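You operate a simulated robot arm through the tools that you are given. There is no shell and no other tool. Be economical: measure what you need, move in short steps, check, and stop when the job is done.

You run a simulated two-armed robot. Do the job below in one go: nothing can be reset, and whatever is moved stays where it is left.

## Task
Put the scrub brush labelled "W" from the long white table top on the table in front of the beech box. Then open the door marked supplies, take the olive oil bottle on the long white table top and put it away on the green cupboard top shelf, then shut the supplies. Then take the blue-tipped pale block and leave it on the white plate. Then open the left sink drawer, take the folded green cloth from the inside of the left sink drawer and put it on the board under the low white bench, then shut the drawer. Then fetch the green tulip glass and stand it on the right end of the sink counter. Keep to this order. Set down upright: olive oil bottle, green tulip glass.

It is judged by the outcome, as a careful person would: the job done as asked, and still so three seconds after it is handed in. It fails if anything else is knocked over, pushed out of place, dropped, spilled or broken. Flat cloth is picked up by pressing the open fingertips on it (5 to 10 N) and closing them slowly along it; thin cloth reads only 2 to 8 mm in the jaws.

## Robot
Two 7-joint arms with two-finger parallel grippers on one trunk, on a base that drives. Base frame: it is fixed to the floor where the robot stands at the start and does not move with it; the origin is under the middle of the robot, x ahead of it, y to its left, z up; the surface under the hand at the start is at about z = 780. Lengths are in mm, angles in degrees, forces in N, time in s.
The left shoulder is at the start at [62, 196, 1104], the right one opposite. With the tool pointing down near the work surface each hand reaches from about 260 to 700 mm from the robot's upright axis, wherever it stands, measured 20 degrees to its own side. Places, roughly: blue-tipped pale block (18x5x3 cm) [-2900, 1300, 900]; board under the low white bench [-6000, -2300, 200]; door marked supplies [-3400, 1200, 1400]; folded green cloth (12x7x4 cm) [-5500, 1100, 500]; green cupboard top shelf (21x51 cm) [-3440, 1320, 1600]; green tulip glass (7x7x12 cm) [-5800, -200, 900]; left sink drawer [-5500, 1100, 600]; olive oil bottle [250, -250, 750]; right end of the sink counter [-3900, 1100, 800]; scrub brush [500, 0, 750]; table in front of the beech box [400, -500, 800]; white plate (21x19x3 cm) [-5600, 1100, 800]. Payload 1.57 kg a hand.
Tool frame (each hand has its own): the origin (TCP) lies between the finger pads and is the grasp point; the fingertips stand 30 mm ahead of it; z points along the fingers, y is the line along which they close. The gripper opens to 110 mm. The fingers are 24 mm wide and 12 mm thick; the gripper's body (48 by 112 mm) begins 78 mm behind the TCP.
Orientation is that of the tool frame in the base frame, as a unit quaternion [x, y, z, w]. With the fingers straight down and closing along the base's y, the tool's x points along the base's -x, its y along +y and its z along -z.

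## Interface
- The arms move only by the tool jog_arm. It takes "left_rows", "right_rows" or both (then of equal length, played together; a hand with none holds still); each is a list that holds one entry, the list of rows, each a list of 7 numbers: the turn, a rotation vector about the base's x, y, z in degrees, then the shift along the base's x, y, z in mm, then the opening, from 0 (shut) to 1 (fully open). In form: [[[ax, ay, az, tx, ty, tz, hand], ...]]. A call has 1 to 12 rows; each row shifts and turns the commanded pose from where the row before left it. Rows are played at 5 a second. More than 50 mm and 8.6 degrees between two rows, or a gripper value outside its range, and nothing of the call is played. Where a pose cannot be reached the arm comes as near as it can. A force on the tool above 40 N (or 10 N above the force at the start of the call, whichever is more), or a blocked arm, ends the call early, and 0.2 s more pass. Each finger travels about 72 mm/s and halts on what it meets, pressing with about 24 N; the grip force reading is that of the motor and also rises with nothing between the fingers. The clock runs only during rows and for 0.2 s after the last one: add rows that do not move to give the fingers time. The reply holds the time, the measured pose of the TCP, the force on the tool along the base axes, the opening and the grip force, in the units named above and with some noise, with the torque about the TCP (base axes, N m) and any sound that the robot's microphone picked up.
- Cameras (640 x 400 px; columns grow to the right, rows downward): "scene" is now at [86.6, -24.4, 1667.9]; the picture's right is [-0.40, -0.91, -0.00], its down [-0.85, 0.37, -0.38] and it looks along [0.35, -0.15, -0.92] (base axes); focal length 286 px, centre (320, 200). "left" rides on the left gripper at [70, -16, -141] in its tool frame; the picture's right is [0.23, 0.97, 0.00], its down [-0.86, 0.20, -0.48] and it looks along [-0.47, 0.11, 0.88] (tool axes); focal length 222 px, centre (320, 200). "right" rides on the right gripper at [70, 16, -141] in its tool frame; the picture's right is [-0.23, 0.97, 0.00], its down [-0.86, -0.20, -0.48] and it looks along [-0.47, -0.11, 0.88] (tool axes); focal length 222 px, centre (320, 200). There is no depth. A picture from a camera that has moved, and an enlarged one, comes with that camera's place and axes in the base frame and with its lens.
- snapshot(camera): a new picture of that camera. It takes no simulated time.
- raise_lower(by): slides the trunk up (or, below 0, down) by that many mm; the arms and the scene camera ride with it, the base frame stays. It gives what a move gives, with no picture.
- base_move(legs): drives the robot by 1 to 6 legs, each [ahead, left, turn to the left] in mm, mm and degrees, along the robot's own axes; the way and the turn of a leg run together, so that a leg with both is an arc; at most 1500 mm and 180 degrees a leg. The arms and the cameras ride along, it lands a little off, and it stops where it bumps. It gives what a move gives.
- pan_tilt(pan, tilt): turns the head with the scene camera to pan (to the left, within 86 degrees either way) and tilt (down, from -29 to 69), counted from straight ahead of the robot. It gives what a move gives.
- zoom(camera, box): a new picture of the part [left, top, right, bottom] of that camera's present view, enlarged. It takes no simulated time.
- close_job(): hands the job in; it is judged then, once.

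Go step by step. Nothing tells you exact positions but the pictures and the camera data: compare them with the known pose of the tool, close in by small moves and look again before you grip or let go. The budget is 207 turns and 190 pictures, counting those below and the enlarged ones. Unless the task says otherwise, let go and move clear before handing in, and close with one line.

The tools are called after "Request:" as a command line: name --argument value ..., lists and objects as JSON in quotes. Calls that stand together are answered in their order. jog_arm: Moves the arms, as the interface text tells. Its arguments: {"type":"object","properties":{"left_rows":{"type":"array"},"right_rows":{"type":"array"}},"required":[]} The other tools are called the same way: raise_lower (by) slides the trunk up or down; base_move (legs) drives the base; pan_tilt (pan, tilt) turns the head that bears the scene camera; snapshot (camera) takes a picture; zoom (camera, box) takes an enlarged picture of a part of a camera's view; close_job () hands the job in.

At the start:

```text
clock: 0.0
left_tool_pos: [486.3, 27.7, 1050.0]
left_orientation: [0.0, 1.0, 0.0, 0.0]
left_contact_force: [-0.9, -0.9, 0.3]
left_moment: [-0.02, 0.0, 0.02]
left_grip_width: 110.0
left_gripper_force: 0.1
right_tool_pos: [377.8, -355.8, 1090.3]
right_orientation: [0.001, 1.0, 0.001, -0.001]
right_contact_force: [-0.8, -0.3, -0.1]
right_moment: [0.0, -0.02, 0.03]
right_grip_width: 109.9
right_gripper_force: 0.0
trunk travel left (down, up): [-700.0, 290.0]
robot x, y, heading: [-0.4, 1.8, 0.1]
head pan, tilt: [-23.8, 67.5]
```

scene: 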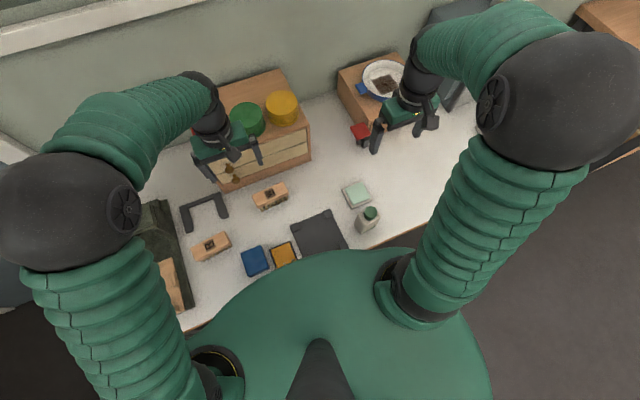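
right: 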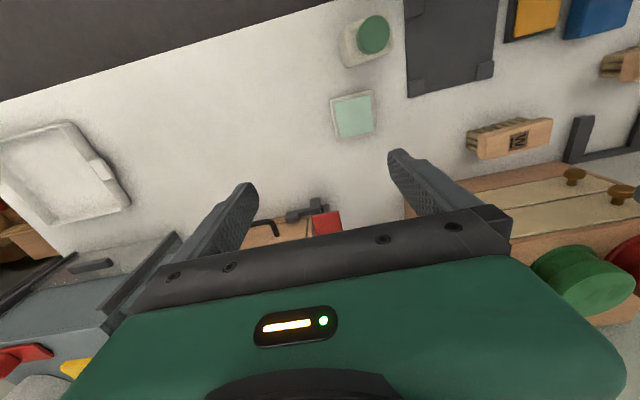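
left: 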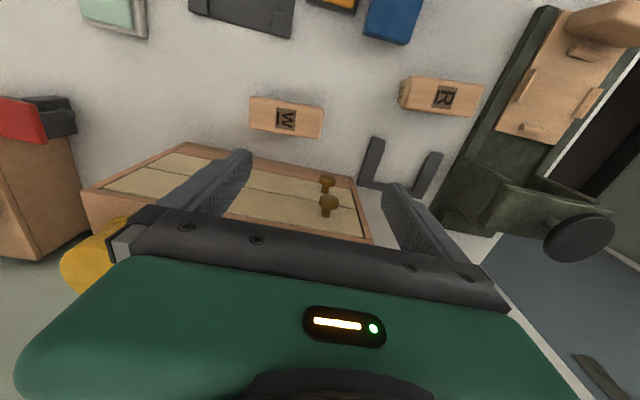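

I see two brushes near the middle of the table, two wooden boxes at the back and a bottle near the front edge. I'll check the labels and the area before the box closely.

Request:
zoom --camera "scene" --box '[160, 120, 400, 270]'

Request:
zoom --camera "left" --box '[200, 40, 520, 240]'

Request:
zoom --camera "scene" --box '[310, 30, 550, 180]'

```text
2.67 times, centred on (280, 195) of scene
camera zoom: at [86.6, -24.4, 1667.9], right [-0.4, -0.91, 0.0], down [-0.85, 0.37, -0.38], along [0.35, -0.15, -0.92], focal length 762 px, centre (427, 213)
```

zoom: 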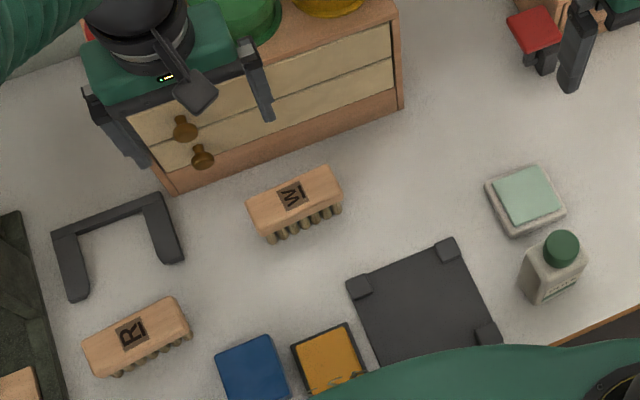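

```text
2.00 times, centred on (360, 140) of left
camera zoom: at [416.0, 11.3, 1192.2], right [-0.23, 0.97, 0.0], down [0.86, 0.2, 0.48], along [0.47, 0.11, -0.88], focal length 444 px, centre (240, 320)
```

zoom: 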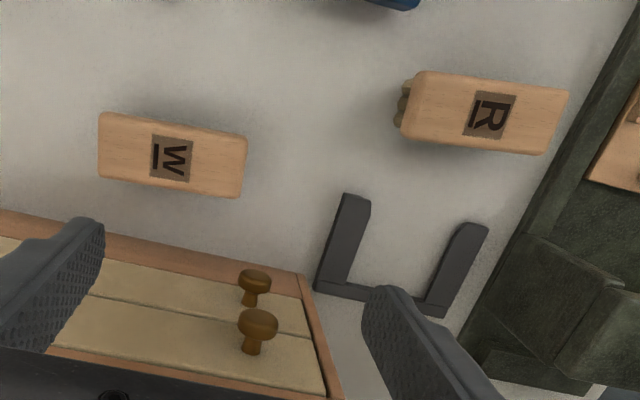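

```text
2.67 times, centred on (430, 105) of scene
camera zoom: at [86.6, -24.4, 1667.9], right [-0.4, -0.91, 0.0], down [-0.85, 0.37, -0.38], along [0.35, -0.15, -0.92], focal length 762 px, centre (27, 453)
```

zoom: 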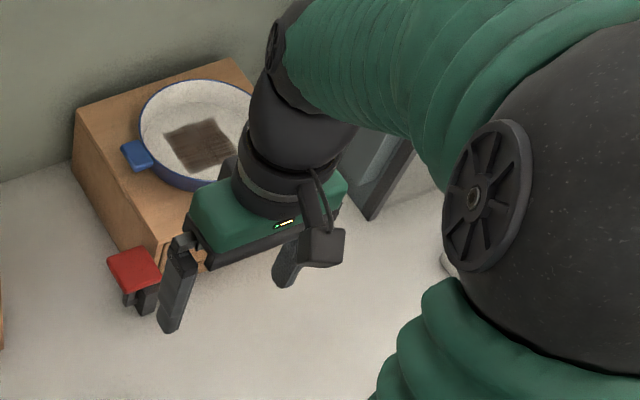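

The W brush is at about (481, -28), its length running along y. I'll clear the left hand away to the left, and bring the right hand over the brush turned by 90°.

Request:
jog_arm --left_rows '[[[0, 0, 0, -15, 45, 10, 1], [0, 0, 0, -15, 45, 10, 1], [0, 0, 0, -15, 45, 10, 1], [0, 0, 0, -15, 45, 10, 1], [0, 0, 0, -15, 45, 10, 1], [0, 0, 0, -15, 45, 10, 1], [0, 0, 0, -15, 30, 0, 1], [0, 0, 0, 0, 0, 0, 1], [0, 0, 0, 0, 0, 0, 1], [0, 0, 0, 0, 0, 0, 1], [0, 0, 0, 0, 0, 0, 1], [0, 0, 0, 0, 0, 0, 1]]]' --right_rows '[[[0, 0, 8.2, 5, 0, -5, 1], [0, 0, 8.2, 5, 0, -5, 1], [0, 0, 8.2, 5, 10, -5, 1], [0, 0, 8.2, 9, 35, -5, 1], [0, 0, 8.2, 9, 35, -5, 1], [0, 0, 8.2, 10, 35, -5, 1], [0, 0, 8.2, 10, 35, -5, 1], [0, 0, 8.2, 10, 35, -5, 0.8], [0, 0, 8.2, 10, 35, -5, 0.7], [0, 0, 8.2, 10, 35, -5, 0.7], [0, 0, 8, 10, 35, 0, 0.7], [0, 0, 0, 10, 35, 0, 0.7]]]'

Request:
snapshot --camera "right"

Request:
snapshot --camera "scene"

```text
clock: 2.6
left_tool_pos: [382.1, 331.0, 1108.8]
left_orientation: [-0.001, 1.0, -0.001, 0.0]
left_contact_force: [0.1, 0.4, -0.7]
left_moment: [-0.01, -0.03, -0.01]
left_grip_width: 110.1
left_gripper_force: 0.1
right_tool_pos: [481.7, -26.8, 1040.2]
right_orientation: [0.707, -0.707, 0.0, 0.001]
right_contact_force: [0.3, -0.4, -0.5]
right_moment: [0.02, 0.01, -0.01]
right_grip_width: 77.2
right_gripper_force: 0.1
trunk travel left (down, up): [-700.0, 290.0]
robot x, y, heading: [1.7, -2.2, -0.1]
head pan, tilt: [-23.8, 67.5]
```

```text
183 pictures are left
camera right: at [466.5, -95.8, 1181.4], right [-0.97, 0.23, 0.0], down [0.2, 0.86, 0.48], along [0.11, 0.47, -0.88], focal length 222 px, centre (320, 200)
```

right: 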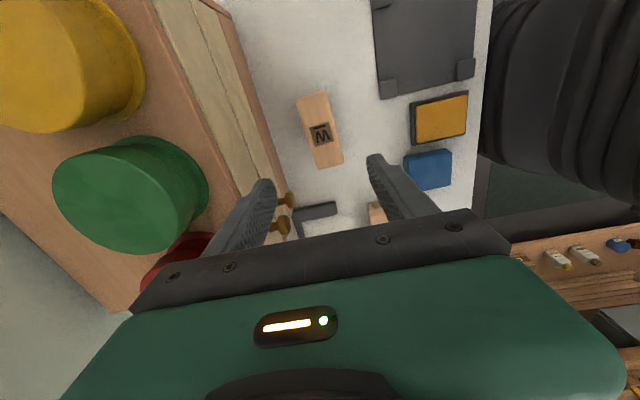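

```text
182 pictures are left
camera scene: at [87.6, -19.1, 1668.0], right [-0.4, -0.91, 0.0], down [-0.85, 0.37, -0.38], along [0.35, -0.16, -0.92], focal length 286 px, centre (320, 200)
```

scene: 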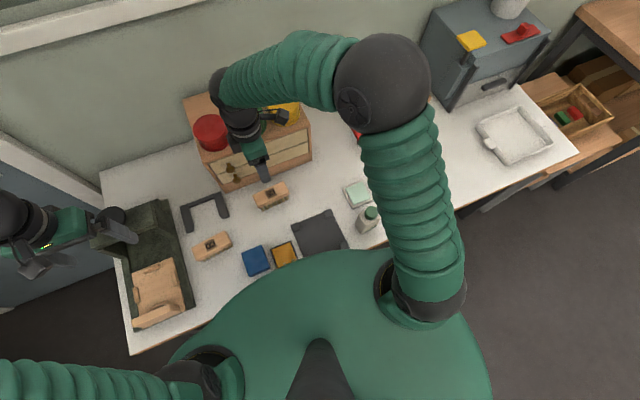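

Aligned over the brush. Descending most of the way and checking.

Request:
jog_arm --right_rows '[[[0, 0, 0, 1, 2, -40, 0.7], [0, 0, 0, 0, 0, -40, 0.7], [0, 0, 0, 0, 0, -40, 0.7], [0, 0, 0, 0, 0, -40, 0.7], [0, 0, 0, 0, 0, -25, 0.7], [0, 0, 0, 0, 0, 0, 0.7]]]'

Request:
snapshot --camera "right"

Request:
zoom --camera "scene" --box '[190, 120, 350, 220]'

```text
clock: 4.0
left_tool_pos: [380.1, 330.4, 1108.9]
left_orientation: [0.0, 1.0, -0.001, 0.002]
left_contact_force: [-0.2, 0.3, -0.5]
left_moment: [-0.03, -0.03, 0.02]
left_grip_width: 109.9
left_gripper_force: 0.0
right_tool_pos: [481.4, -26.2, 854.8]
right_orientation: [0.707, -0.707, -0.001, 0.0]
right_contact_force: [0.6, -0.2, -0.7]
right_moment: [0.02, 0.0, 0.0]
right_grip_width: 77.0
right_gripper_force: 0.1
trunk travel left (down, up): [-700.0, 290.0]
robot x, y, heading: [-0.6, -0.7, -0.0]
head pan, tilt: [-23.8, 67.5]
```

```text
181 pictures are left
camera right: at [467.1, -94.9, 997.1], right [-0.97, 0.23, 0.0], down [0.2, 0.86, 0.48], along [0.11, 0.47, -0.88], focal length 222 px, centre (320, 200)
```

right: 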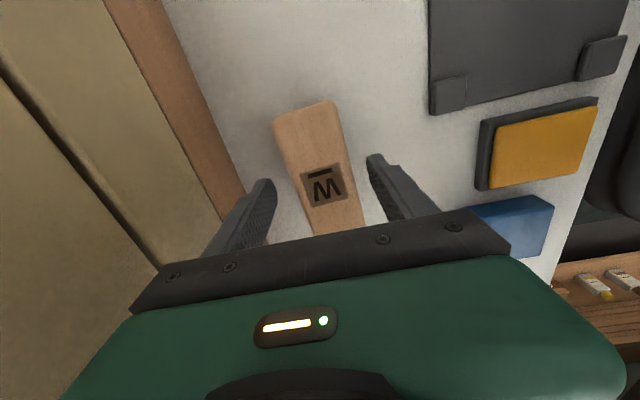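

```text
4.00 times, centred on (270, 170) of scene
camera zoom: at [86.2, -20.9, 1668.0], right [-0.4, -0.91, 0.0], down [-0.85, 0.37, -0.38], along [0.35, -0.16, -0.92], focal length 1144 px, centre (520, 320)
```

zoom: 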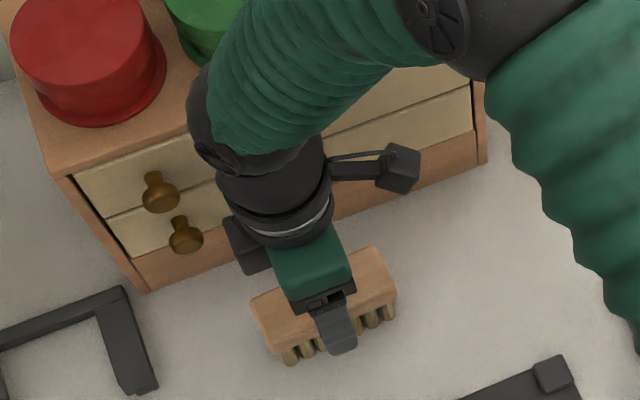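

The brush top is near z 840 and it lies about 4° off. I'll descend a little, turn to match it and close.

Request:
jog_arm --right_rows '[[[0, 0, 4, -3, 0, -12, 0.7], [0, 0, 0, 0, 0, -12, 0.7], [0, 0, 0, 0, 0, 0, 0.3], [0, 0, 0, 0, 0, 0, 0.1], [0, 0, 0, 0, 0, 0, 0.1], [0, 0, 0, 0, 0, 0, 0.1]]]'

Request:
snapshot --camera "right"

```text
clock: 5.4
left_tool_pos: [380.2, 330.2, 1109.6]
left_orientation: [0.0, 1.0, 0.0, 0.0]
left_contact_force: [-0.3, 0.4, -0.2]
left_moment: [-0.03, 0.0, 0.01]
left_grip_width: 110.0
left_gripper_force: 0.1
right_tool_pos: [478.4, -26.6, 831.7]
right_orientation: [0.731, -0.682, 0.0, 0.0]
right_contact_force: [-0.1, -0.4, -0.3]
right_moment: [0.01, -0.02, 0.0]
right_grip_width: 45.7
right_gripper_force: 23.5
trunk travel left (down, up): [-700.0, 290.0]
robot x, y, heading: [-0.8, 3.0, -0.1]
head pan, tilt: [-23.8, 67.5]
```

```text
179 pictures are left
camera right: at [468.8, -95.7, 972.6], right [-0.99, 0.16, 0.0], down [0.14, 0.87, 0.48], along [0.07, 0.47, -0.88], focal length 222 px, centre (320, 200)
```

right: 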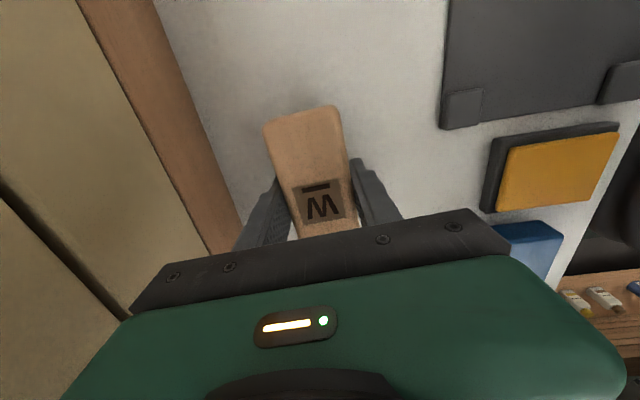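

Gripped at 45.7 mm. Lifting and swinging to the right, then looking at the place in front of the beech box.

Request:
jog_arm --right_rows '[[[0, 0, 0, 0, 0, 30, 0.1], [0, 0, 0, 0, 0, 45, 0.1], [0, 0, 0, -5, 0, 45, 0.1], [0, 0, 0, -10, -25, 40, 0.1], [0, 0, 0, -10, -40, 10, 0.1], [0, 0, 0, -10, -45, 0, 0.1], [0, 0, 0, -10, -45, 0, 0.1], [0, 0, 0, -10, -45, 0, 0.1], [0, 0, 0, -10, -45, 0, 0.1], [0, 0, 0, -10, -45, 0, 0.1], [0, 0, 0, -5, -45, 0, 0.1], [0, 0, 0, 0, -40, 0, 0.1]]]'

Request:
snapshot --camera "right"

Request:
snapshot --camera "scene"

```text
clock: 8.0
left_tool_pos: [379.6, 327.7, 1111.5]
left_orientation: [-0.001, 1.0, 0.001, 0.0]
left_contact_force: [0.0, -0.7, 0.5]
left_moment: [0.0, 0.01, -0.01]
left_grip_width: 110.0
left_gripper_force: 0.1
right_tool_pos: [397.1, -403.6, 1000.8]
right_orientation: [0.732, -0.681, -0.002, -0.001]
right_contact_force: [0.3, 0.0, -1.3]
right_moment: [0.01, 0.03, 0.0]
right_grip_width: 45.7
right_gripper_force: 24.7
trunk travel left (down, up): [-700.0, 290.0]
robot x, y, heading: [-2.7, -1.1, -0.2]
head pan, tilt: [-23.8, 67.5]
```

```text
178 pictures are left
camera right: at [388.0, -474.2, 1141.6], right [-0.99, 0.16, 0.0], down [0.14, 0.87, 0.48], along [0.07, 0.48, -0.88], focal length 222 px, centre (320, 200)
```

right: 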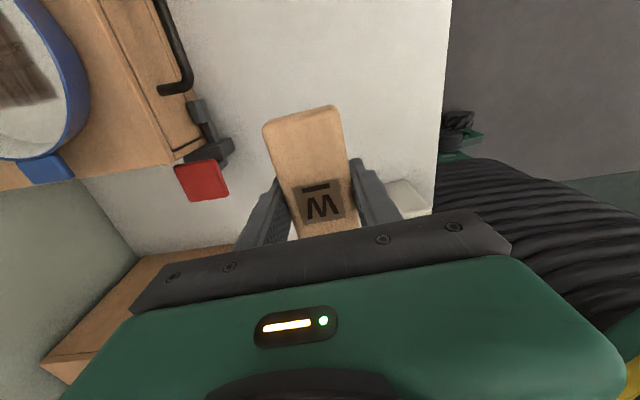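

```text
177 pictures are left
camera scene: at [86.7, -26.0, 1667.9], right [-0.4, -0.91, 0.0], down [-0.85, 0.37, -0.38], along [0.35, -0.15, -0.93], focal length 286 px, centre (320, 200)
```

scene: 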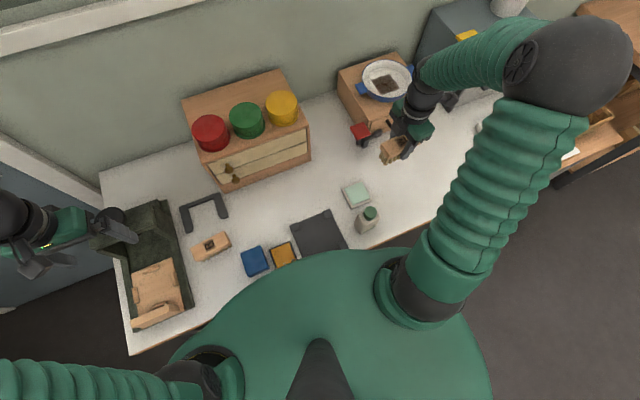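

The beech box's front face is at about x 590, y -405 to -600, with clear table before it. I'll move to about (450, -500) and lower.

Request:
jog_arm --right_rows '[[[0, 0, 0, 15, -40, 0, 0.1], [0, 0, 0, 15, -40, 0, 0.1], [0, 0, 0, 13, -16, 0, 0.1], [0, 0, 0, 0, 0, -45, 0.1], [0, 0, 0, 0, 0, -45, 0.1], [0, 0, 0, 0, 0, -30, 0.1], [0, 0, 0, 0, 0, 0, 0.1]]]'

Request:
snapshot --camera "right"

Request:
zoom --camera "scene" --box '[320, 50, 560, 200]'

```text
clock: 9.6
left_tool_pos: [379.2, 328.4, 1110.6]
left_orientation: [0.0, 1.0, 0.001, -0.001]
left_contact_force: [0.8, -0.8, 0.2]
left_moment: [-0.02, 0.02, -0.01]
left_grip_width: 109.8
left_gripper_force: 0.0
right_tool_pos: [442.0, -498.5, 882.1]
right_orientation: [0.731, -0.682, 0.0, -0.001]
right_contact_force: [0.3, -0.7, -1.2]
right_moment: [0.01, 0.01, 0.0]
right_grip_width: 45.6
right_gripper_force: 23.8
trunk travel left (down, up): [-700.0, 290.0]
robot x, y, heading: [-0.9, -1.4, 0.2]
head pan, tilt: [-23.8, 67.5]
```

```text
176 pictures are left
camera right: at [430.9, -568.1, 1022.5], right [-0.99, 0.16, 0.0], down [0.14, 0.87, 0.48], along [0.08, 0.47, -0.88], focal length 222 px, centre (320, 200)
```

right: 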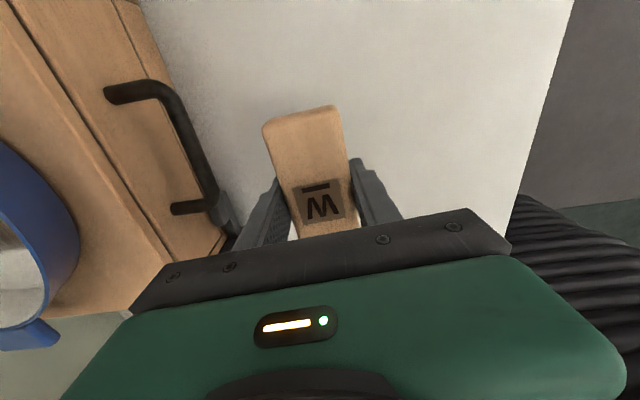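

```text
2.67 times, centred on (440, 125) of scene
camera zoom: at [86.2, -25.0, 1667.9], right [-0.4, -0.91, 0.0], down [-0.85, 0.37, -0.38], along [0.35, -0.15, -0.92], focal length 762 px, centre (0, 400)
```

zoom: 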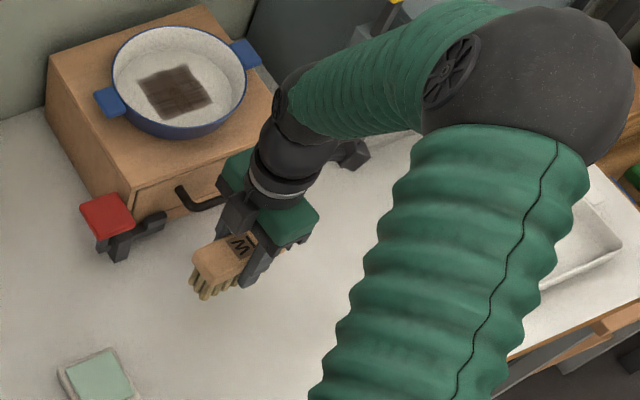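

Clear below. Lowering to the table and releasing.

Request:
jog_arm --right_rows '[[[0, 0, 0, 0, 0, -25, 0.1], [0, 0, 0, 0, 0, -15, 0.1], [0, 0, 0, 0, 0, -7, 0.1], [0, 0, 0, 0, 0, -3, 0.1], [0, 0, 0, 0, 0, 0, 0.1]]]'

```text
clock: 10.8
left_tool_pos: [379.4, 327.7, 1111.6]
left_orientation: [-0.001, 1.0, 0.001, 0.0]
left_contact_force: [-0.3, -0.6, 0.2]
left_moment: [-0.03, 0.02, 0.01]
left_grip_width: 110.1
left_gripper_force: 0.1
right_tool_pos: [441.6, -499.8, 832.1]
right_orientation: [0.732, -0.681, 0.0, 0.0]
right_contact_force: [-0.5, -0.1, -0.2]
right_moment: [-0.05, -0.02, 0.02]
right_grip_width: 45.5
right_gripper_force: 23.4
trunk travel left (down, up): [-700.0, 290.0]
robot x, y, heading: [1.0, 0.6, -0.2]
head pan, tilt: [-23.8, 67.5]
```

The brush is resting on the table. Releasing and rising straight up.

Request:
jog_arm --right_rows '[[[0, 0, 0, 0, 0, 0, 0.5], [0, 0, 0, 0, 0, 0, 0.65], [0, 0, 0, 0, 0, 0, 0.65], [0, 0, 0, 0, 0, 30, 0.65], [0, 0, 0, 0, 0, 45, 0.7], [0, 0, 0, 0, 0, 45, 0.7], [0, 0, 0, -10, 10, 45, 0.7], [0, 0, 0, -20, 20, 35, 0.7], [0, 0, 0, -20, 20, 0, 0.7], [0, 0, 0, -20, 20, 0, 0.7], [0, 0, 0, -20, 30, 0, 0.7], [0, 0, 0, 0, 0, 0, 0.7]]]'

Request:
zoom --camera "scene" --box '[300, 70, 460, 170]'

Request:
zoom --camera "scene" --box '[310, 160, 430, 250]'

```text
clock: 13.4
left_tool_pos: [380.9, 329.7, 1109.7]
left_orientation: [-0.001, 1.0, -0.001, 0.0]
left_contact_force: [0.9, 0.1, 0.5]
left_moment: [0.02, 0.0, 0.0]
left_grip_width: 110.0
left_gripper_force: 0.0
right_tool_pos: [351.1, -396.9, 1032.8]
right_orientation: [0.731, -0.682, -0.001, 0.0]
right_contact_force: [-0.3, 0.2, 0.6]
right_moment: [-0.02, 0.01, 0.0]
right_grip_width: 77.1
right_gripper_force: 0.1
trunk travel left (down, up): [-700.0, 290.0]
robot x, y, heading: [1.7, -2.1, 0.1]
head pan, tilt: [-23.8, 67.5]
```

```text
4.00 times, centred on (380, 120) of scene
camera zoom: at [86.2, -22.0, 1668.0], right [-0.4, -0.91, 0.0], down [-0.85, 0.37, -0.38], along [0.35, -0.15, -0.92], focal length 1144 px, centre (80, 520)
```

zoom: 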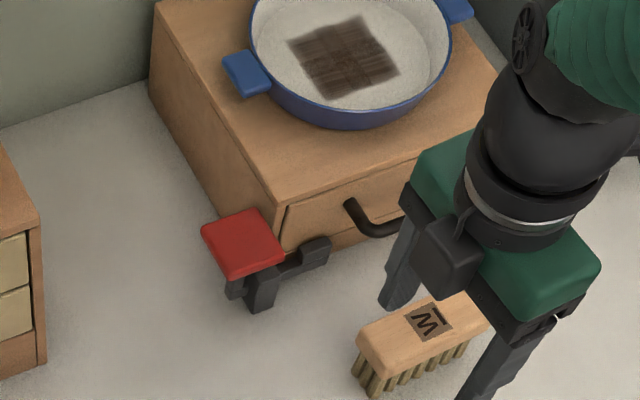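

```text
4.44 times, centred on (370, 205) of scene
camera zoom: at [86.2, -22.0, 1668.0], right [-0.4, -0.91, 0.0], down [-0.85, 0.37, -0.38], along [0.35, -0.15, -0.92], focal length 1271 px, centre (98, 178)
```

zoom: 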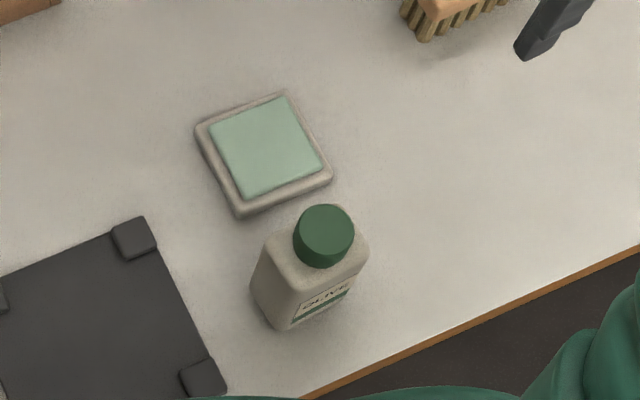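

Brush placed well. Now I back off about 280 mm for a level grasp of the bottle at about (290, -268), and turn the right hand so that its camera will be on top.

Request:
base_move --legs '[[-280, 0, 0]]'

Request:
jog_arm --right_rows '[[[0, 0, 8, 0, 0, 0, 0.9], [0, 0, 8, 0, 0, 0, 1], [0, 0, 8, 0, 0, 0, 1], [0, 0, 8, 0, 0, 0, 1], [0, 0, 8, 0, 0, 0, 1], [0, 0, 8, 0, 0, 0, 1], [0, 0, 8, 0, 0, 0, 1], [0, 0, 8, 0, 0, 0, 1], [0, 0, 8, 0, 0, 0, 1], [0, 0, 8, 0, 0, 0, 1], [0, 0, 6, 0, 0, 0, 1], [0, 0, 0, 0, 0, 0, 1]]]'

```text
clock: 15.4
left_tool_pos: [101.2, 328.3, 1109.6]
left_orientation: [0.0, 1.0, -0.001, 0.0]
left_contact_force: [-0.9, -0.3, -0.2]
left_moment: [0.02, 0.01, 0.01]
left_grip_width: 110.1
left_gripper_force: 0.0
right_tool_pos: [72.8, -399.1, 1031.7]
right_orientation: [0.732, -0.682, -0.002, 0.0]
right_contact_force: [0.1, -0.6, 0.4]
right_moment: [0.02, -0.01, 0.0]
right_grip_width: 76.9
right_gripper_force: 0.1
trunk travel left (down, up): [-700.0, 290.0]
robot x, y, heading: [-283.6, -1.1, 0.1]
head pan, tilt: [-23.8, 67.5]
```

```text
clock: 18.0
left_tool_pos: [97.8, 329.1, 1111.0]
left_orientation: [0.0, 1.0, 0.001, 0.001]
left_contact_force: [0.0, 0.1, -0.1]
left_moment: [0.02, -0.01, -0.04]
left_grip_width: 109.9
left_gripper_force: 0.1
right_tool_pos: [70.0, -398.8, 1033.1]
right_orientation: [1.0, 0.001, 0.0, 0.0]
right_contact_force: [0.3, 0.1, 0.4]
right_moment: [0.01, 0.01, 0.01]
right_grip_width: 110.3
right_gripper_force: 0.0
trunk travel left (down, up): [-700.0, 290.0]
robot x, y, heading: [-281.9, -0.4, 0.2]
head pan, tilt: [-23.8, 67.5]
```

Turn is reachable. Now pitching the hand to level, pointing forward at the bottle's y.

Request:
jog_arm --right_rows '[[[0, -8, 0, 0, 12, 0, 1], [0, -8, 0, 0, 12, 0, 1], [0, -8, 0, 0, 12, 0, 1], [0, -8, 0, 0, 12, 0, 1], [0, -8, 0, 0, 12, 0, 1], [0, -8, 0, 0, 12, 0, 1], [0, -8, 0, 0, 12, 0, 1], [0, -8, 0, 0, 12, 0, 1], [0, -8, 0, 0, 12, 0, 1], [0, -8, 0, 10, 12, 0, 1], [0, -8, 0, 10, 11, 0, 1], [0, -2, 0, 10, 0, 0, 1]]]'

Request:
pan_tilt --pan -25 --tilt 55

Request:
snapshot --camera "right"

Request:
snapshot --camera "scene"

```text
clock: 20.6
left_tool_pos: [97.8, 327.9, 1110.2]
left_orientation: [0.0, 1.0, 0.0, 0.0]
left_contact_force: [0.9, 0.1, 0.9]
left_moment: [0.0, 0.0, -0.01]
left_grip_width: 109.9
left_gripper_force: 0.1
right_tool_pos: [186.0, -357.7, 1033.6]
right_orientation: [0.709, 0.0, 0.705, -0.001]
right_contact_force: [-0.1, 0.9, 1.2]
right_moment: [0.0, -0.02, -0.01]
right_grip_width: 109.7
right_gripper_force: 0.1
right hand out of reach, approached as far as the arm can: row 4, 5, 6, 7, 8, 9, 11
trunk travel left (down, up): [-700.0, 290.0]
robot x, y, heading: [-278.6, 0.7, 0.1]
head pan, tilt: [-23.8, 67.5]
```

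```text
clock: 21.3
left_tool_pos: [99.5, 328.2, 1110.6]
left_orientation: [0.001, 1.0, 0.0, 0.001]
left_contact_force: [-1.0, 0.3, -0.1]
left_moment: [-0.01, 0.0, 0.01]
left_grip_width: 110.0
left_gripper_force: 0.0
right_tool_pos: [186.4, -358.5, 1034.1]
right_orientation: [0.71, -0.001, 0.704, -0.001]
right_contact_force: [0.6, 0.4, 0.3]
right_moment: [-0.01, 0.02, 0.02]
right_grip_width: 110.3
right_gripper_force: 0.2
trunk travel left (down, up): [-700.0, 290.0]
robot x, y, heading: [-280.6, -0.8, -0.0]
head pan, tilt: [-25.0, 55.0]
```

```text
172 pictures are left
camera right: at [46.6, -373.0, 1104.4], right [0.0, -0.97, -0.23], down [-0.48, 0.2, -0.85], along [0.87, 0.11, -0.47], focal length 222 px, centre (320, 200)
```

right: 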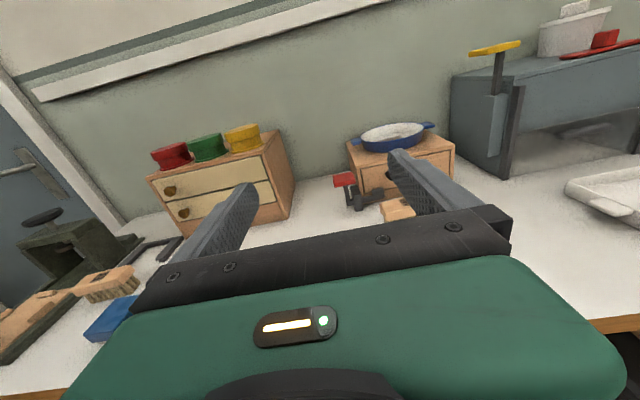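

```text
171 pictures are left
camera scene: at [-182.7, -30.4, 1682.1], right [-0.42, -0.91, 0.0], down [-0.74, 0.35, -0.57], along [0.52, -0.24, -0.82], focal length 286 px, centre (320, 200)
```

scene: 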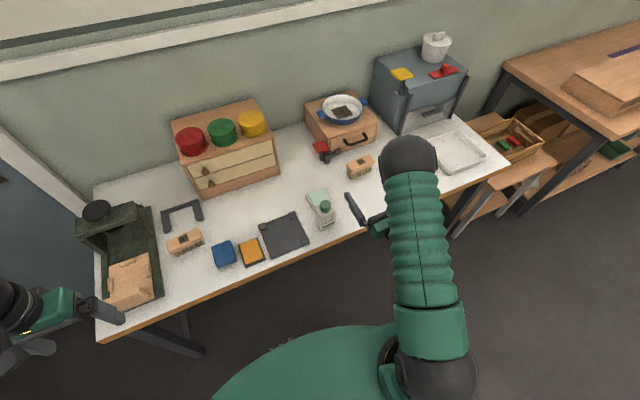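

The hand is level with its camera on top. Now lowering to bottle mid-height and lining up in y, staying short of the bottle.

Request:
jog_arm --right_rows '[[[0, 0, 0, 0, 0, -30, 1], [0, 0, 0, 0, 0, -30, 1], [0, 0, 0, 0, 0, -30, 1], [0, 0, 0, 0, 0, -30, 1], [0, 0, 0, 0, 0, -30, 1], [0, 0, 0, 0, 0, 0, 1]]]'

Request:
snapshot --camera "right"

```text
clock: 22.7
left_tool_pos: [98.1, 328.4, 1110.2]
left_orientation: [0.0, 1.0, 0.0, 0.001]
left_contact_force: [0.7, 0.0, 1.0]
left_moment: [0.0, 0.0, 0.01]
left_grip_width: 109.7
left_gripper_force: 0.1
right_tool_pos: [208.0, -365.3, 888.5]
right_orientation: [0.708, 0.0, 0.706, -0.001]
right_contact_force: [0.4, 0.5, 0.0]
right_moment: [0.01, 0.03, 0.02]
right_grip_width: 110.2
right_gripper_force: 0.0
right hand out of reach, approached as far as the arm can: row 1, 2, 3
trunk travel left (down, up): [-700.0, 290.0]
robot x, y, heading: [-280.5, -1.3, -0.0]
head pan, tilt: [-25.0, 55.0]
```

```text
170 pictures are left
camera right: at [68.3, -381.2, 959.1], right [0.0, -0.97, -0.23], down [-0.48, 0.2, -0.85], along [0.88, 0.11, -0.47], focal length 222 px, centre (320, 200)
```

right: 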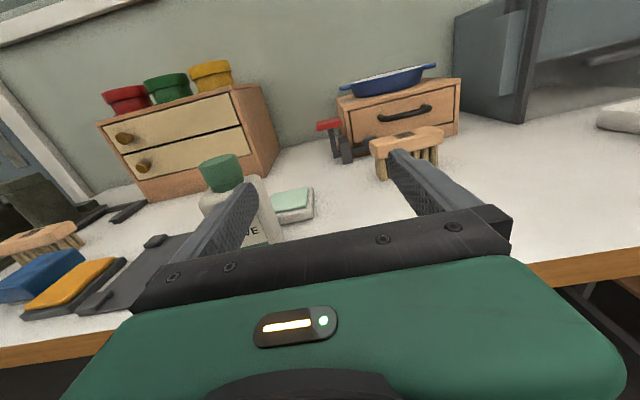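

The level hand needs a bit more distance from the body, so I back up 70 mm more, then line up with the bottle.

Request:
base_move --legs '[[-70, 0, 0]]'

Request:
jog_arm --right_rows '[[[0, 0, 0, 15, 0, -10, 1], [0, 0, 0, 15, 10, -10, 1], [0, 0, 0, 10, 20, -10, 1], [0, 0, 0, 5, 20, -10, 1], [0, 0, 0, 0, 20, -6, 1], [0, 0, 0, 0, 20, 0, 1], [0, 0, 0, 0, 7, 0, 1], [0, 0, 0, 0, 0, 0, 1]]]'

Request:
snapshot --camera "right"

Request:
snapshot --camera "scene"

```text
clock: 23.7
left_tool_pos: [33.4, 327.9, 1108.8]
left_orientation: [0.0, 1.0, 0.0, -0.002]
left_contact_force: [0.2, -0.2, 0.3]
left_moment: [0.0, 0.0, -0.01]
left_grip_width: 110.1
left_gripper_force: 0.0
right_tool_pos: [142.1, -365.9, 887.1]
right_orientation: [0.71, 0.0, 0.704, -0.001]
right_contact_force: [0.2, 0.1, 0.2]
right_moment: [0.03, 0.01, 0.02]
right_grip_width: 109.8
right_gripper_force: 0.0
trunk travel left (down, up): [-700.0, 290.0]
robot x, y, heading: [-348.8, 0.5, -0.3]
head pan, tilt: [-25.0, 55.0]
```

```text
clock: 25.5
left_tool_pos: [27.3, 329.6, 1110.7]
left_orientation: [-0.001, 1.0, -0.001, 0.001]
left_contact_force: [-0.8, -0.1, 0.6]
left_moment: [0.03, -0.05, 0.03]
left_grip_width: 110.2
left_gripper_force: 0.0
right_tool_pos: [182.4, -268.1, 843.2]
right_orientation: [0.707, -0.001, 0.707, 0.001]
right_contact_force: [0.6, -0.6, -0.2]
right_moment: [-0.01, 0.0, 0.0]
right_grip_width: 110.0
right_gripper_force: 0.2
trunk travel left (down, up): [-700.0, 290.0]
robot x, y, heading: [-349.8, -0.4, 0.1]
head pan, tilt: [-25.0, 55.0]
```

```text
169 pictures are left
camera right: at [42.6, -283.2, 913.9], right [0.0, -0.97, -0.23], down [-0.48, 0.2, -0.85], along [0.88, 0.11, -0.47], focal length 222 px, centre (320, 200)
```

right: 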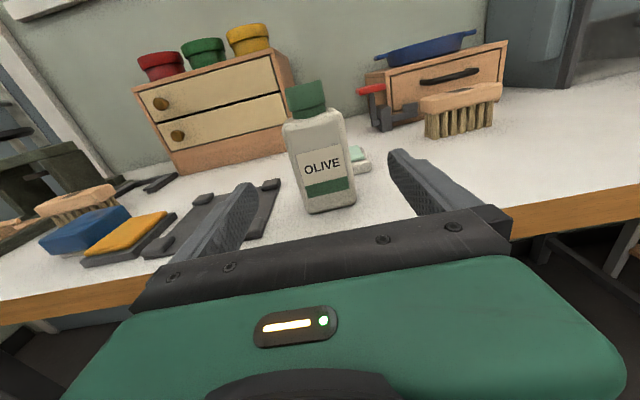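

```text
168 pictures are left
camera scene: at [-251.2, -29.7, 1682.1], right [-0.42, -0.91, 0.0], down [-0.74, 0.35, -0.57], along [0.52, -0.24, -0.82], focal length 286 px, centre (320, 200)
```

scene: 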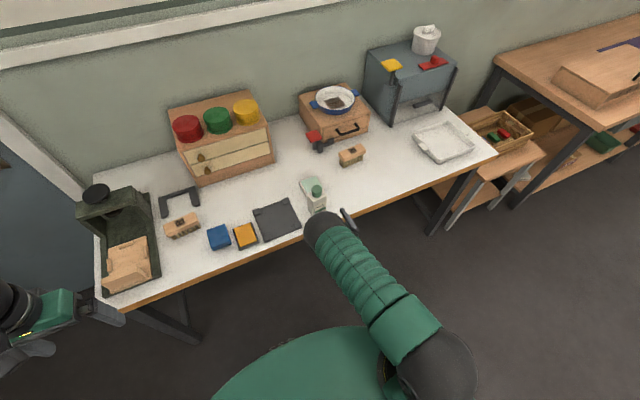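

Well lined up with the bottle. Moving in and closing.

Request:
jog_arm --right_rows '[[[0, 0, 0, 25, 0, 0, 1], [0, 0, 0, 25, 0, 0, 1], [0, 0, 0, 25, 0, 0, 1], [0, 0, 0, 20, 0, 0, 1], [0, 0, 0, 10, 0, 0, 1], [0, 0, 0, 0, 0, 0, 1]]]'

Request:
snapshot --camera "right"

```text
clock: 26.9
left_tool_pos: [27.4, 330.2, 1111.6]
left_orientation: [0.0, 1.0, -0.001, 0.002]
left_contact_force: [0.2, 0.1, 0.9]
left_moment: [0.0, 0.02, -0.01]
left_grip_width: 109.8
left_gripper_force: 0.0
right_tool_pos: [288.2, -267.9, 844.6]
right_orientation: [0.708, 0.001, 0.706, -0.001]
right_contact_force: [-0.4, 0.0, -1.1]
right_moment: [-0.04, -0.03, -0.01]
right_grip_width: 109.7
right_gripper_force: 0.1
trunk travel left (down, up): [-700.0, 290.0]
robot x, y, heading: [-351.0, -0.4, 0.2]
head pan, tilt: [-25.0, 55.0]
```

```text
167 pictures are left
camera right: at [148.2, -282.8, 913.9], right [0.0, -0.97, -0.23], down [-0.48, 0.2, -0.85], along [0.88, 0.11, -0.47], focal length 222 px, centre (320, 200)
```

right: 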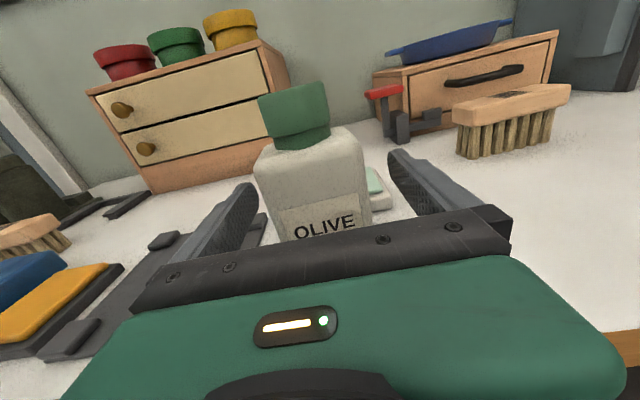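

Request:
jog_arm --right_rows '[[[0, 0, 0, 0, 0, 0, 0.7], [0, 0, 0, 0, 0, 0, 0.5], [0, 0, 0, 0, 0, 0, 0.35], [0, 0, 0, 0, 0, 0, 0.3], [0, 0, 0, 0, 0, 0, 0.3], [0, 0, 0, 0, 0, 15, 0.3], [0, 0, 0, 0, 0, 30, 0.3], [0, 0, 0, 0, 0, 40, 0.3], [0, 0, 0, 0, 0, 0, 0.3]]]'

Request:
snapshot --camera "right"

```text
clock: 28.9
left_tool_pos: [27.7, 330.3, 1111.2]
left_orientation: [0.001, 1.0, 0.0, 0.001]
left_contact_force: [0.4, 0.4, 0.0]
left_moment: [0.01, 0.04, 0.01]
left_grip_width: 109.7
left_gripper_force: 0.1
right_tool_pos: [289.2, -268.8, 927.9]
right_orientation: [0.708, -0.001, 0.706, 0.001]
right_contact_force: [-0.1, -0.1, -2.2]
right_moment: [0.01, -0.02, -0.01]
right_grip_width: 61.9
right_gripper_force: 23.9
trunk travel left (down, up): [-700.0, 290.0]
robot x, y, heading: [-346.6, 2.7, 0.0]
head pan, tilt: [-25.0, 55.0]
```

```text
166 pictures are left
camera right: at [148.7, -284.2, 998.3], right [0.0, -0.97, -0.23], down [-0.48, 0.2, -0.85], along [0.88, 0.11, -0.47], focal length 222 px, centre (320, 200)
```

right: 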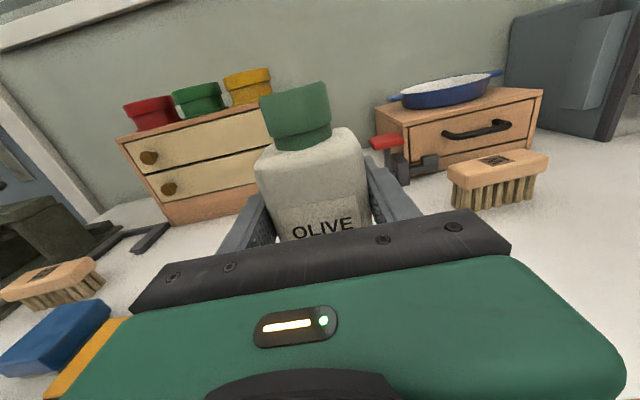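

I had the bottle up before the door was opened, while the order says door first. I'll set it back where it stood, then go and open the door.

Request:
jog_arm --right_rows '[[[0, 0, 0, 0, 0, -40, 0.3], [0, 0, 0, 0, 0, -30, 0.3], [0, 0, 0, 0, 0, -10, 0.3], [0, 0, 0, 0, 0, -3, 0.3], [0, 0, 0, 0, 0, 0, 0.3]]]'

```text
clock: 30.1
left_tool_pos: [25.9, 330.4, 1110.1]
left_orientation: [0.0, 1.0, -0.001, 0.001]
left_contact_force: [0.4, -0.4, -0.6]
left_moment: [0.01, 0.03, 0.01]
left_grip_width: 109.9
left_gripper_force: 0.0
right_tool_pos: [288.3, -268.0, 844.7]
right_orientation: [0.708, 0.0, 0.706, -0.001]
right_contact_force: [-0.4, -0.1, -3.0]
right_moment: [0.03, -0.04, 0.0]
right_grip_width: 61.6
right_gripper_force: 23.8
trunk travel left (down, up): [-700.0, 290.0]
robot x, y, heading: [-353.1, 1.8, -0.3]
head pan, tilt: [-25.0, 55.0]
```

Request:
jog_arm --right_rows '[[[0, 0, 0, 0, 0, -1.5, 0.3], [0, 0, 0, 0, 0, -1, 0.4], [0, 0, 0, 0, 0, 0, 0.7], [0, 0, 0, 0, 0, 0, 1], [0, 0, 0, 0, 0, 0, 1], [0, 0, 0, -25, 0, 0, 1], [0, 0, 0, -25, 0, 0, 1], [0, 0, 0, -25, 0, 0, 1], [0, 0, 0, -25, 0, 0, 1], [0, 0, 0, 0, 0, 0, 1]]]'

Request:
snapshot --camera "right"

Request:
pan_tilt --pan 86 --tilt 25

Request:
snapshot --camera "scene"

```text
clock: 32.3
left_tool_pos: [26.1, 329.0, 1109.1]
left_orientation: [0.0, 1.0, -0.001, 0.001]
left_contact_force: [0.4, 0.1, -0.2]
left_moment: [0.01, -0.03, 0.01]
left_grip_width: 110.1
left_gripper_force: 0.0
right_tool_pos: [176.1, -335.6, 848.7]
right_orientation: [0.701, -0.055, 0.709, 0.049]
right_contact_force: [-0.5, 0.7, 0.6]
right_moment: [0.01, 0.01, 0.01]
right_grip_width: 110.3
right_gripper_force: 0.1
trunk travel left (down, up): [-700.0, 290.0]
robot x, y, heading: [-351.4, 2.2, -0.1]
head pan, tilt: [-25.0, 55.0]
stopped in row 10 (right hand): the arm was blocked; the commanded pose is now the measured one
```

```text
165 pictures are left
camera right: at [34.2, -329.9, 916.6], right [-0.14, -0.96, -0.24], down [-0.43, 0.28, -0.86], along [0.89, -0.02, -0.45], focal length 222 px, centre (320, 200)
```

right: 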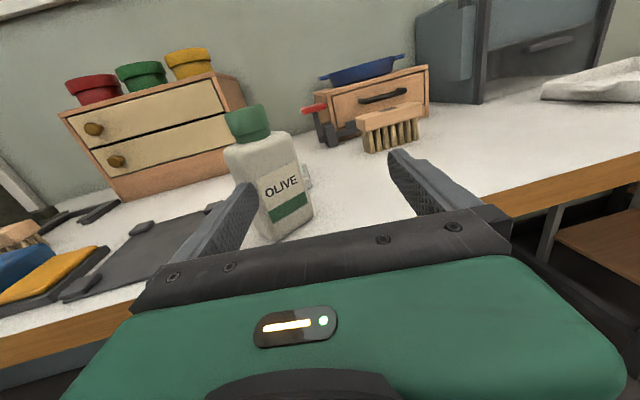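

```text
clock: 34.1
left_tool_pos: [26.4, 328.8, 1110.6]
left_orientation: [0.0, 1.0, -0.001, 0.002]
left_contact_force: [0.1, 0.2, 0.4]
left_moment: [0.0, 0.01, 0.0]
left_grip_width: 110.2
left_gripper_force: 0.1
right_tool_pos: [174.7, -335.5, 846.3]
right_orientation: [0.703, -0.054, 0.708, 0.049]
right_contact_force: [-0.4, 0.4, 0.2]
right_moment: [0.02, -0.02, -0.04]
right_grip_width: 109.9
right_gripper_force: 0.0
trunk travel left (down, up): [-700.0, 290.0]
robot x, y, heading: [-353.8, -1.1, 0.1]
head pan, tilt: [85.9, 25.0]
```

```text
164 pictures are left
camera scene: at [-310.6, 93.3, 1725.6], right [1.0, -0.07, 0.0], down [-0.03, -0.42, -0.91], along [0.06, 0.9, -0.42], focal length 286 px, centre (320, 200)
```

scene: 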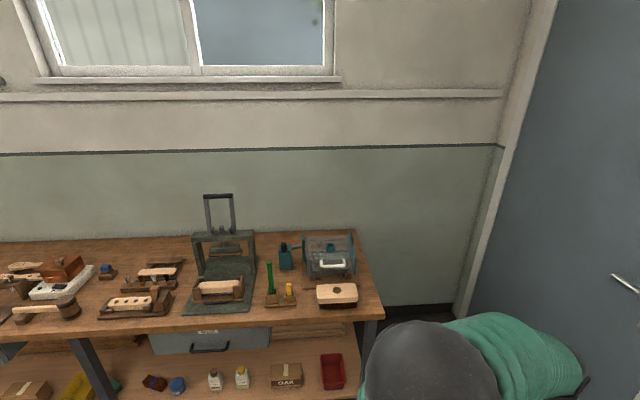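

The bottle is standing; the arm bent aside a little as it retreated. I back off from the table and turn round to look at the rest of the room.

Request:
base_move --legs '[[-450, 0, 0]]'

Request:
snapshot --camera "scene"

Request:
zoom --camera "right" --box '[0, 0, 640, 260]'

```text
clock: 36.8
left_tool_pos: [-419.1, 330.8, 1112.3]
left_orientation: [-0.001, 1.0, -0.001, 0.002]
left_contact_force: [-0.7, -0.2, -0.5]
left_moment: [-0.01, 0.01, 0.0]
left_grip_width: 109.9
left_gripper_force: 0.1
right_tool_pos: [-268.4, -335.5, 849.0]
right_orientation: [0.703, -0.054, 0.708, 0.05]
right_contact_force: [-0.7, 0.3, 0.2]
right_moment: [-0.02, -0.02, 0.01]
right_grip_width: 109.9
right_gripper_force: 0.1
trunk travel left (down, up): [-700.0, 290.0]
robot x, y, heading: [-792.2, -1.8, 0.2]
head pan, tilt: [85.9, 25.0]
```

```text
163 pictures are left
camera scene: at [-753.4, 92.9, 1726.3], right [1.0, -0.07, 0.0], down [-0.03, -0.42, -0.91], along [0.06, 0.9, -0.42], focal length 286 px, centre (320, 200)
```

scene: 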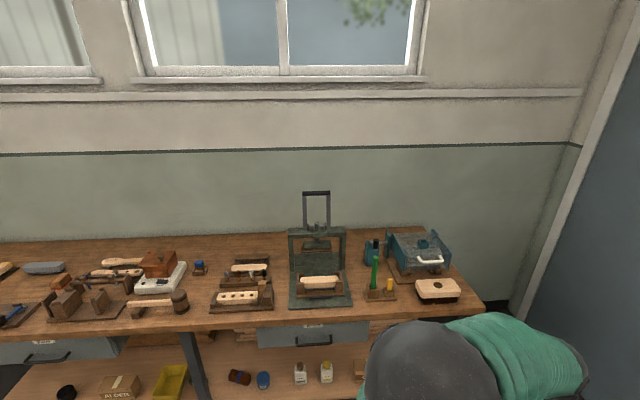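

```text
1.00 times, centred on (320, 130) of right (not enlarged: the box is as wide or as high as the picture)
camera zoom: at [-410.3, -330.3, 916.4], right [-0.14, -0.96, -0.23], down [-0.44, 0.27, -0.86], along [0.89, -0.02, -0.46], focal length 222 px, centre (320, 270)
```

zoom: 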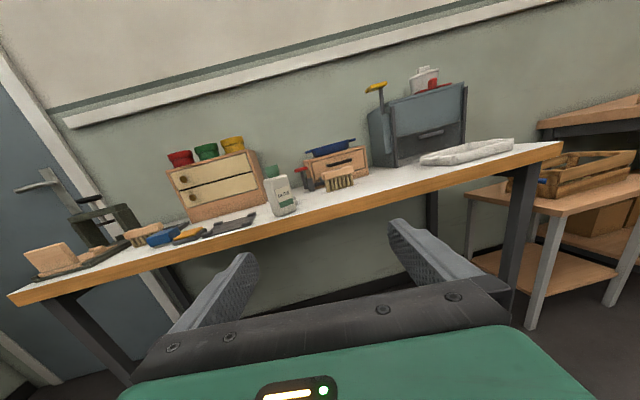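

Room enough to turn. Turning round to face -x.

Request:
base_move --legs '[[0, 0, 90], [0, 0, 90]]'

Request:
pan_tilt --pan -25 --tilt 12

Request:
snapshot --camera "scene"

Request:
pan_tilt --pan 35 --tilt 12

Request:
snapshot --camera "scene"

```text
clock: 44.9
left_tool_pos: [-1173.7, -326.7, 1111.0]
left_orientation: [1.0, -0.005, -0.002, -0.001]
left_contact_force: [-0.3, 0.5, -0.1]
left_moment: [0.01, 0.01, -0.02]
left_grip_width: 110.0
left_gripper_force: 0.1
right_tool_pos: [-1315.8, 341.8, 848.8]
right_orientation: [-0.059, -0.702, -0.054, 0.708]
right_contact_force: [-0.5, -0.2, -0.9]
right_moment: [-0.01, 0.02, 0.0]
right_grip_width: 110.0
right_gripper_force: 0.0
trunk travel left (down, up): [-700.0, 290.0]
robot x, y, heading: [-793.3, -2.6, 179.6]
head pan, tilt: [85.9, 25.0]
```

```text
clock: 46.8
left_tool_pos: [-1174.7, -326.4, 1112.9]
left_orientation: [1.0, -0.005, -0.003, 0.0]
left_contact_force: [0.0, -0.2, -0.2]
left_moment: [0.01, 0.01, -0.02]
left_grip_width: 110.1
left_gripper_force: 0.1
right_tool_pos: [-1315.2, 342.4, 849.1]
right_orientation: [-0.06, -0.701, -0.055, 0.708]
right_contact_force: [0.2, -0.3, -0.9]
right_moment: [0.0, -0.03, 0.01]
right_grip_width: 110.1
right_gripper_force: 0.0
trunk travel left (down, up): [-700.0, 290.0]
robot x, y, heading: [-794.7, -2.2, 179.0]
head pan, tilt: [-25.0, 12.0]
```

```text
161 pictures are left
camera scene: at [-912.1, 39.5, 1747.2], right [0.43, 0.9, 0.0], down [0.19, -0.09, -0.98], along [-0.88, 0.42, -0.21], focal length 286 px, centre (320, 200)
```

scene: 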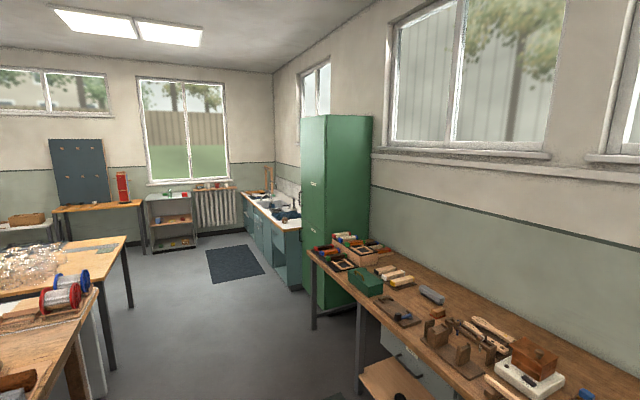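

```text
clock: 48.0
left_tool_pos: [-1173.4, -327.3, 1112.4]
left_orientation: [1.0, -0.005, -0.003, 0.0]
left_contact_force: [-0.4, -0.4, -0.3]
left_moment: [0.01, 0.0, 0.01]
left_grip_width: 109.9
left_gripper_force: 0.0
right_tool_pos: [-1315.5, 342.8, 849.1]
right_orientation: [-0.06, -0.701, -0.055, 0.708]
right_contact_force: [-0.1, 0.3, -0.1]
right_moment: [-0.02, 0.0, -0.02]
right_grip_width: 109.8
right_gripper_force: 0.1
trunk travel left (down, up): [-700.0, 290.0]
robot x, y, heading: [-794.5, 1.1, 179.6]
head pan, tilt: [35.0, 12.0]
```

```text
160 pictures are left
camera scene: at [-904.8, -53.4, 1747.2], right [-0.57, 0.82, 0.0], down [0.17, 0.12, -0.98], along [-0.81, -0.55, -0.21], focal length 286 px, centre (320, 200)
```

scene: 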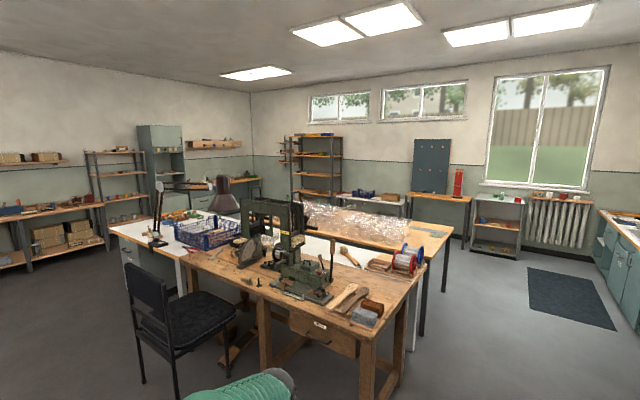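

The green cupboard stands along the right wall, front facing -y, at about x -3100 to -3600, with a clear aisle to it. Driving there and turning to face it.

Request:
base_move --legs '[[1500, 0, 0], [1050, 0, 0], [0, 0, -90]]'

Request:
pan_tilt --pan 0 --tilt 10

Request:
snapshot --camera "scene"

```text
clock: 64.4
left_tool_pos: [-3679.2, 391.6, 1113.0]
left_orientation: [-0.702, 0.712, 0.001, 0.002]
left_contact_force: [0.2, -0.2, 0.5]
left_moment: [-0.01, -0.01, 0.02]
left_grip_width: 110.0
left_gripper_force: 0.1
right_tool_pos: [-3009.6, 531.2, 848.8]
right_orientation: [0.539, 0.452, 0.541, -0.46]
right_contact_force: [-0.1, -0.1, 0.2]
right_moment: [-0.01, -0.03, -0.03]
right_grip_width: 109.9
right_gripper_force: 0.1
trunk travel left (down, up): [-700.0, 290.0]
robot x, y, heading: [-3350.7, 10.9, 89.1]
head pan, tilt: [35.0, 12.0]
```

```text
clock: 65.4
left_tool_pos: [-3679.8, 390.6, 1112.1]
left_orientation: [-0.702, 0.712, 0.002, 0.004]
left_contact_force: [0.1, -0.2, -0.1]
left_moment: [0.0, -0.01, -0.04]
left_grip_width: 110.0
left_gripper_force: 0.0
right_tool_pos: [-3009.1, 529.0, 849.0]
right_orientation: [0.54, 0.452, 0.541, -0.46]
right_contact_force: [0.0, 0.9, -1.1]
right_moment: [0.01, -0.01, 0.03]
right_grip_width: 110.0
right_gripper_force: 0.1
trunk travel left (down, up): [-700.0, 290.0]
robot x, y, heading: [-3352.7, 12.7, 89.4]
head pan, tilt: [0.0, 10.0]
```

```text
159 pictures are left
camera scene: at [-3353.0, 139.2, 1750.5], right [1.0, -0.01, 0.0], down [0.0, -0.18, -0.98], along [0.01, 0.98, -0.18], focal length 286 px, centre (320, 200)
```

scene: 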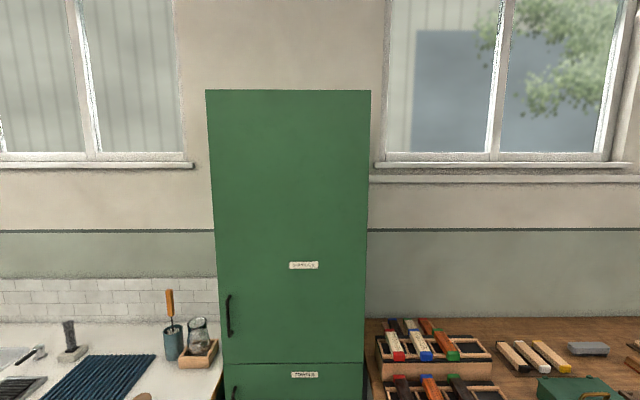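

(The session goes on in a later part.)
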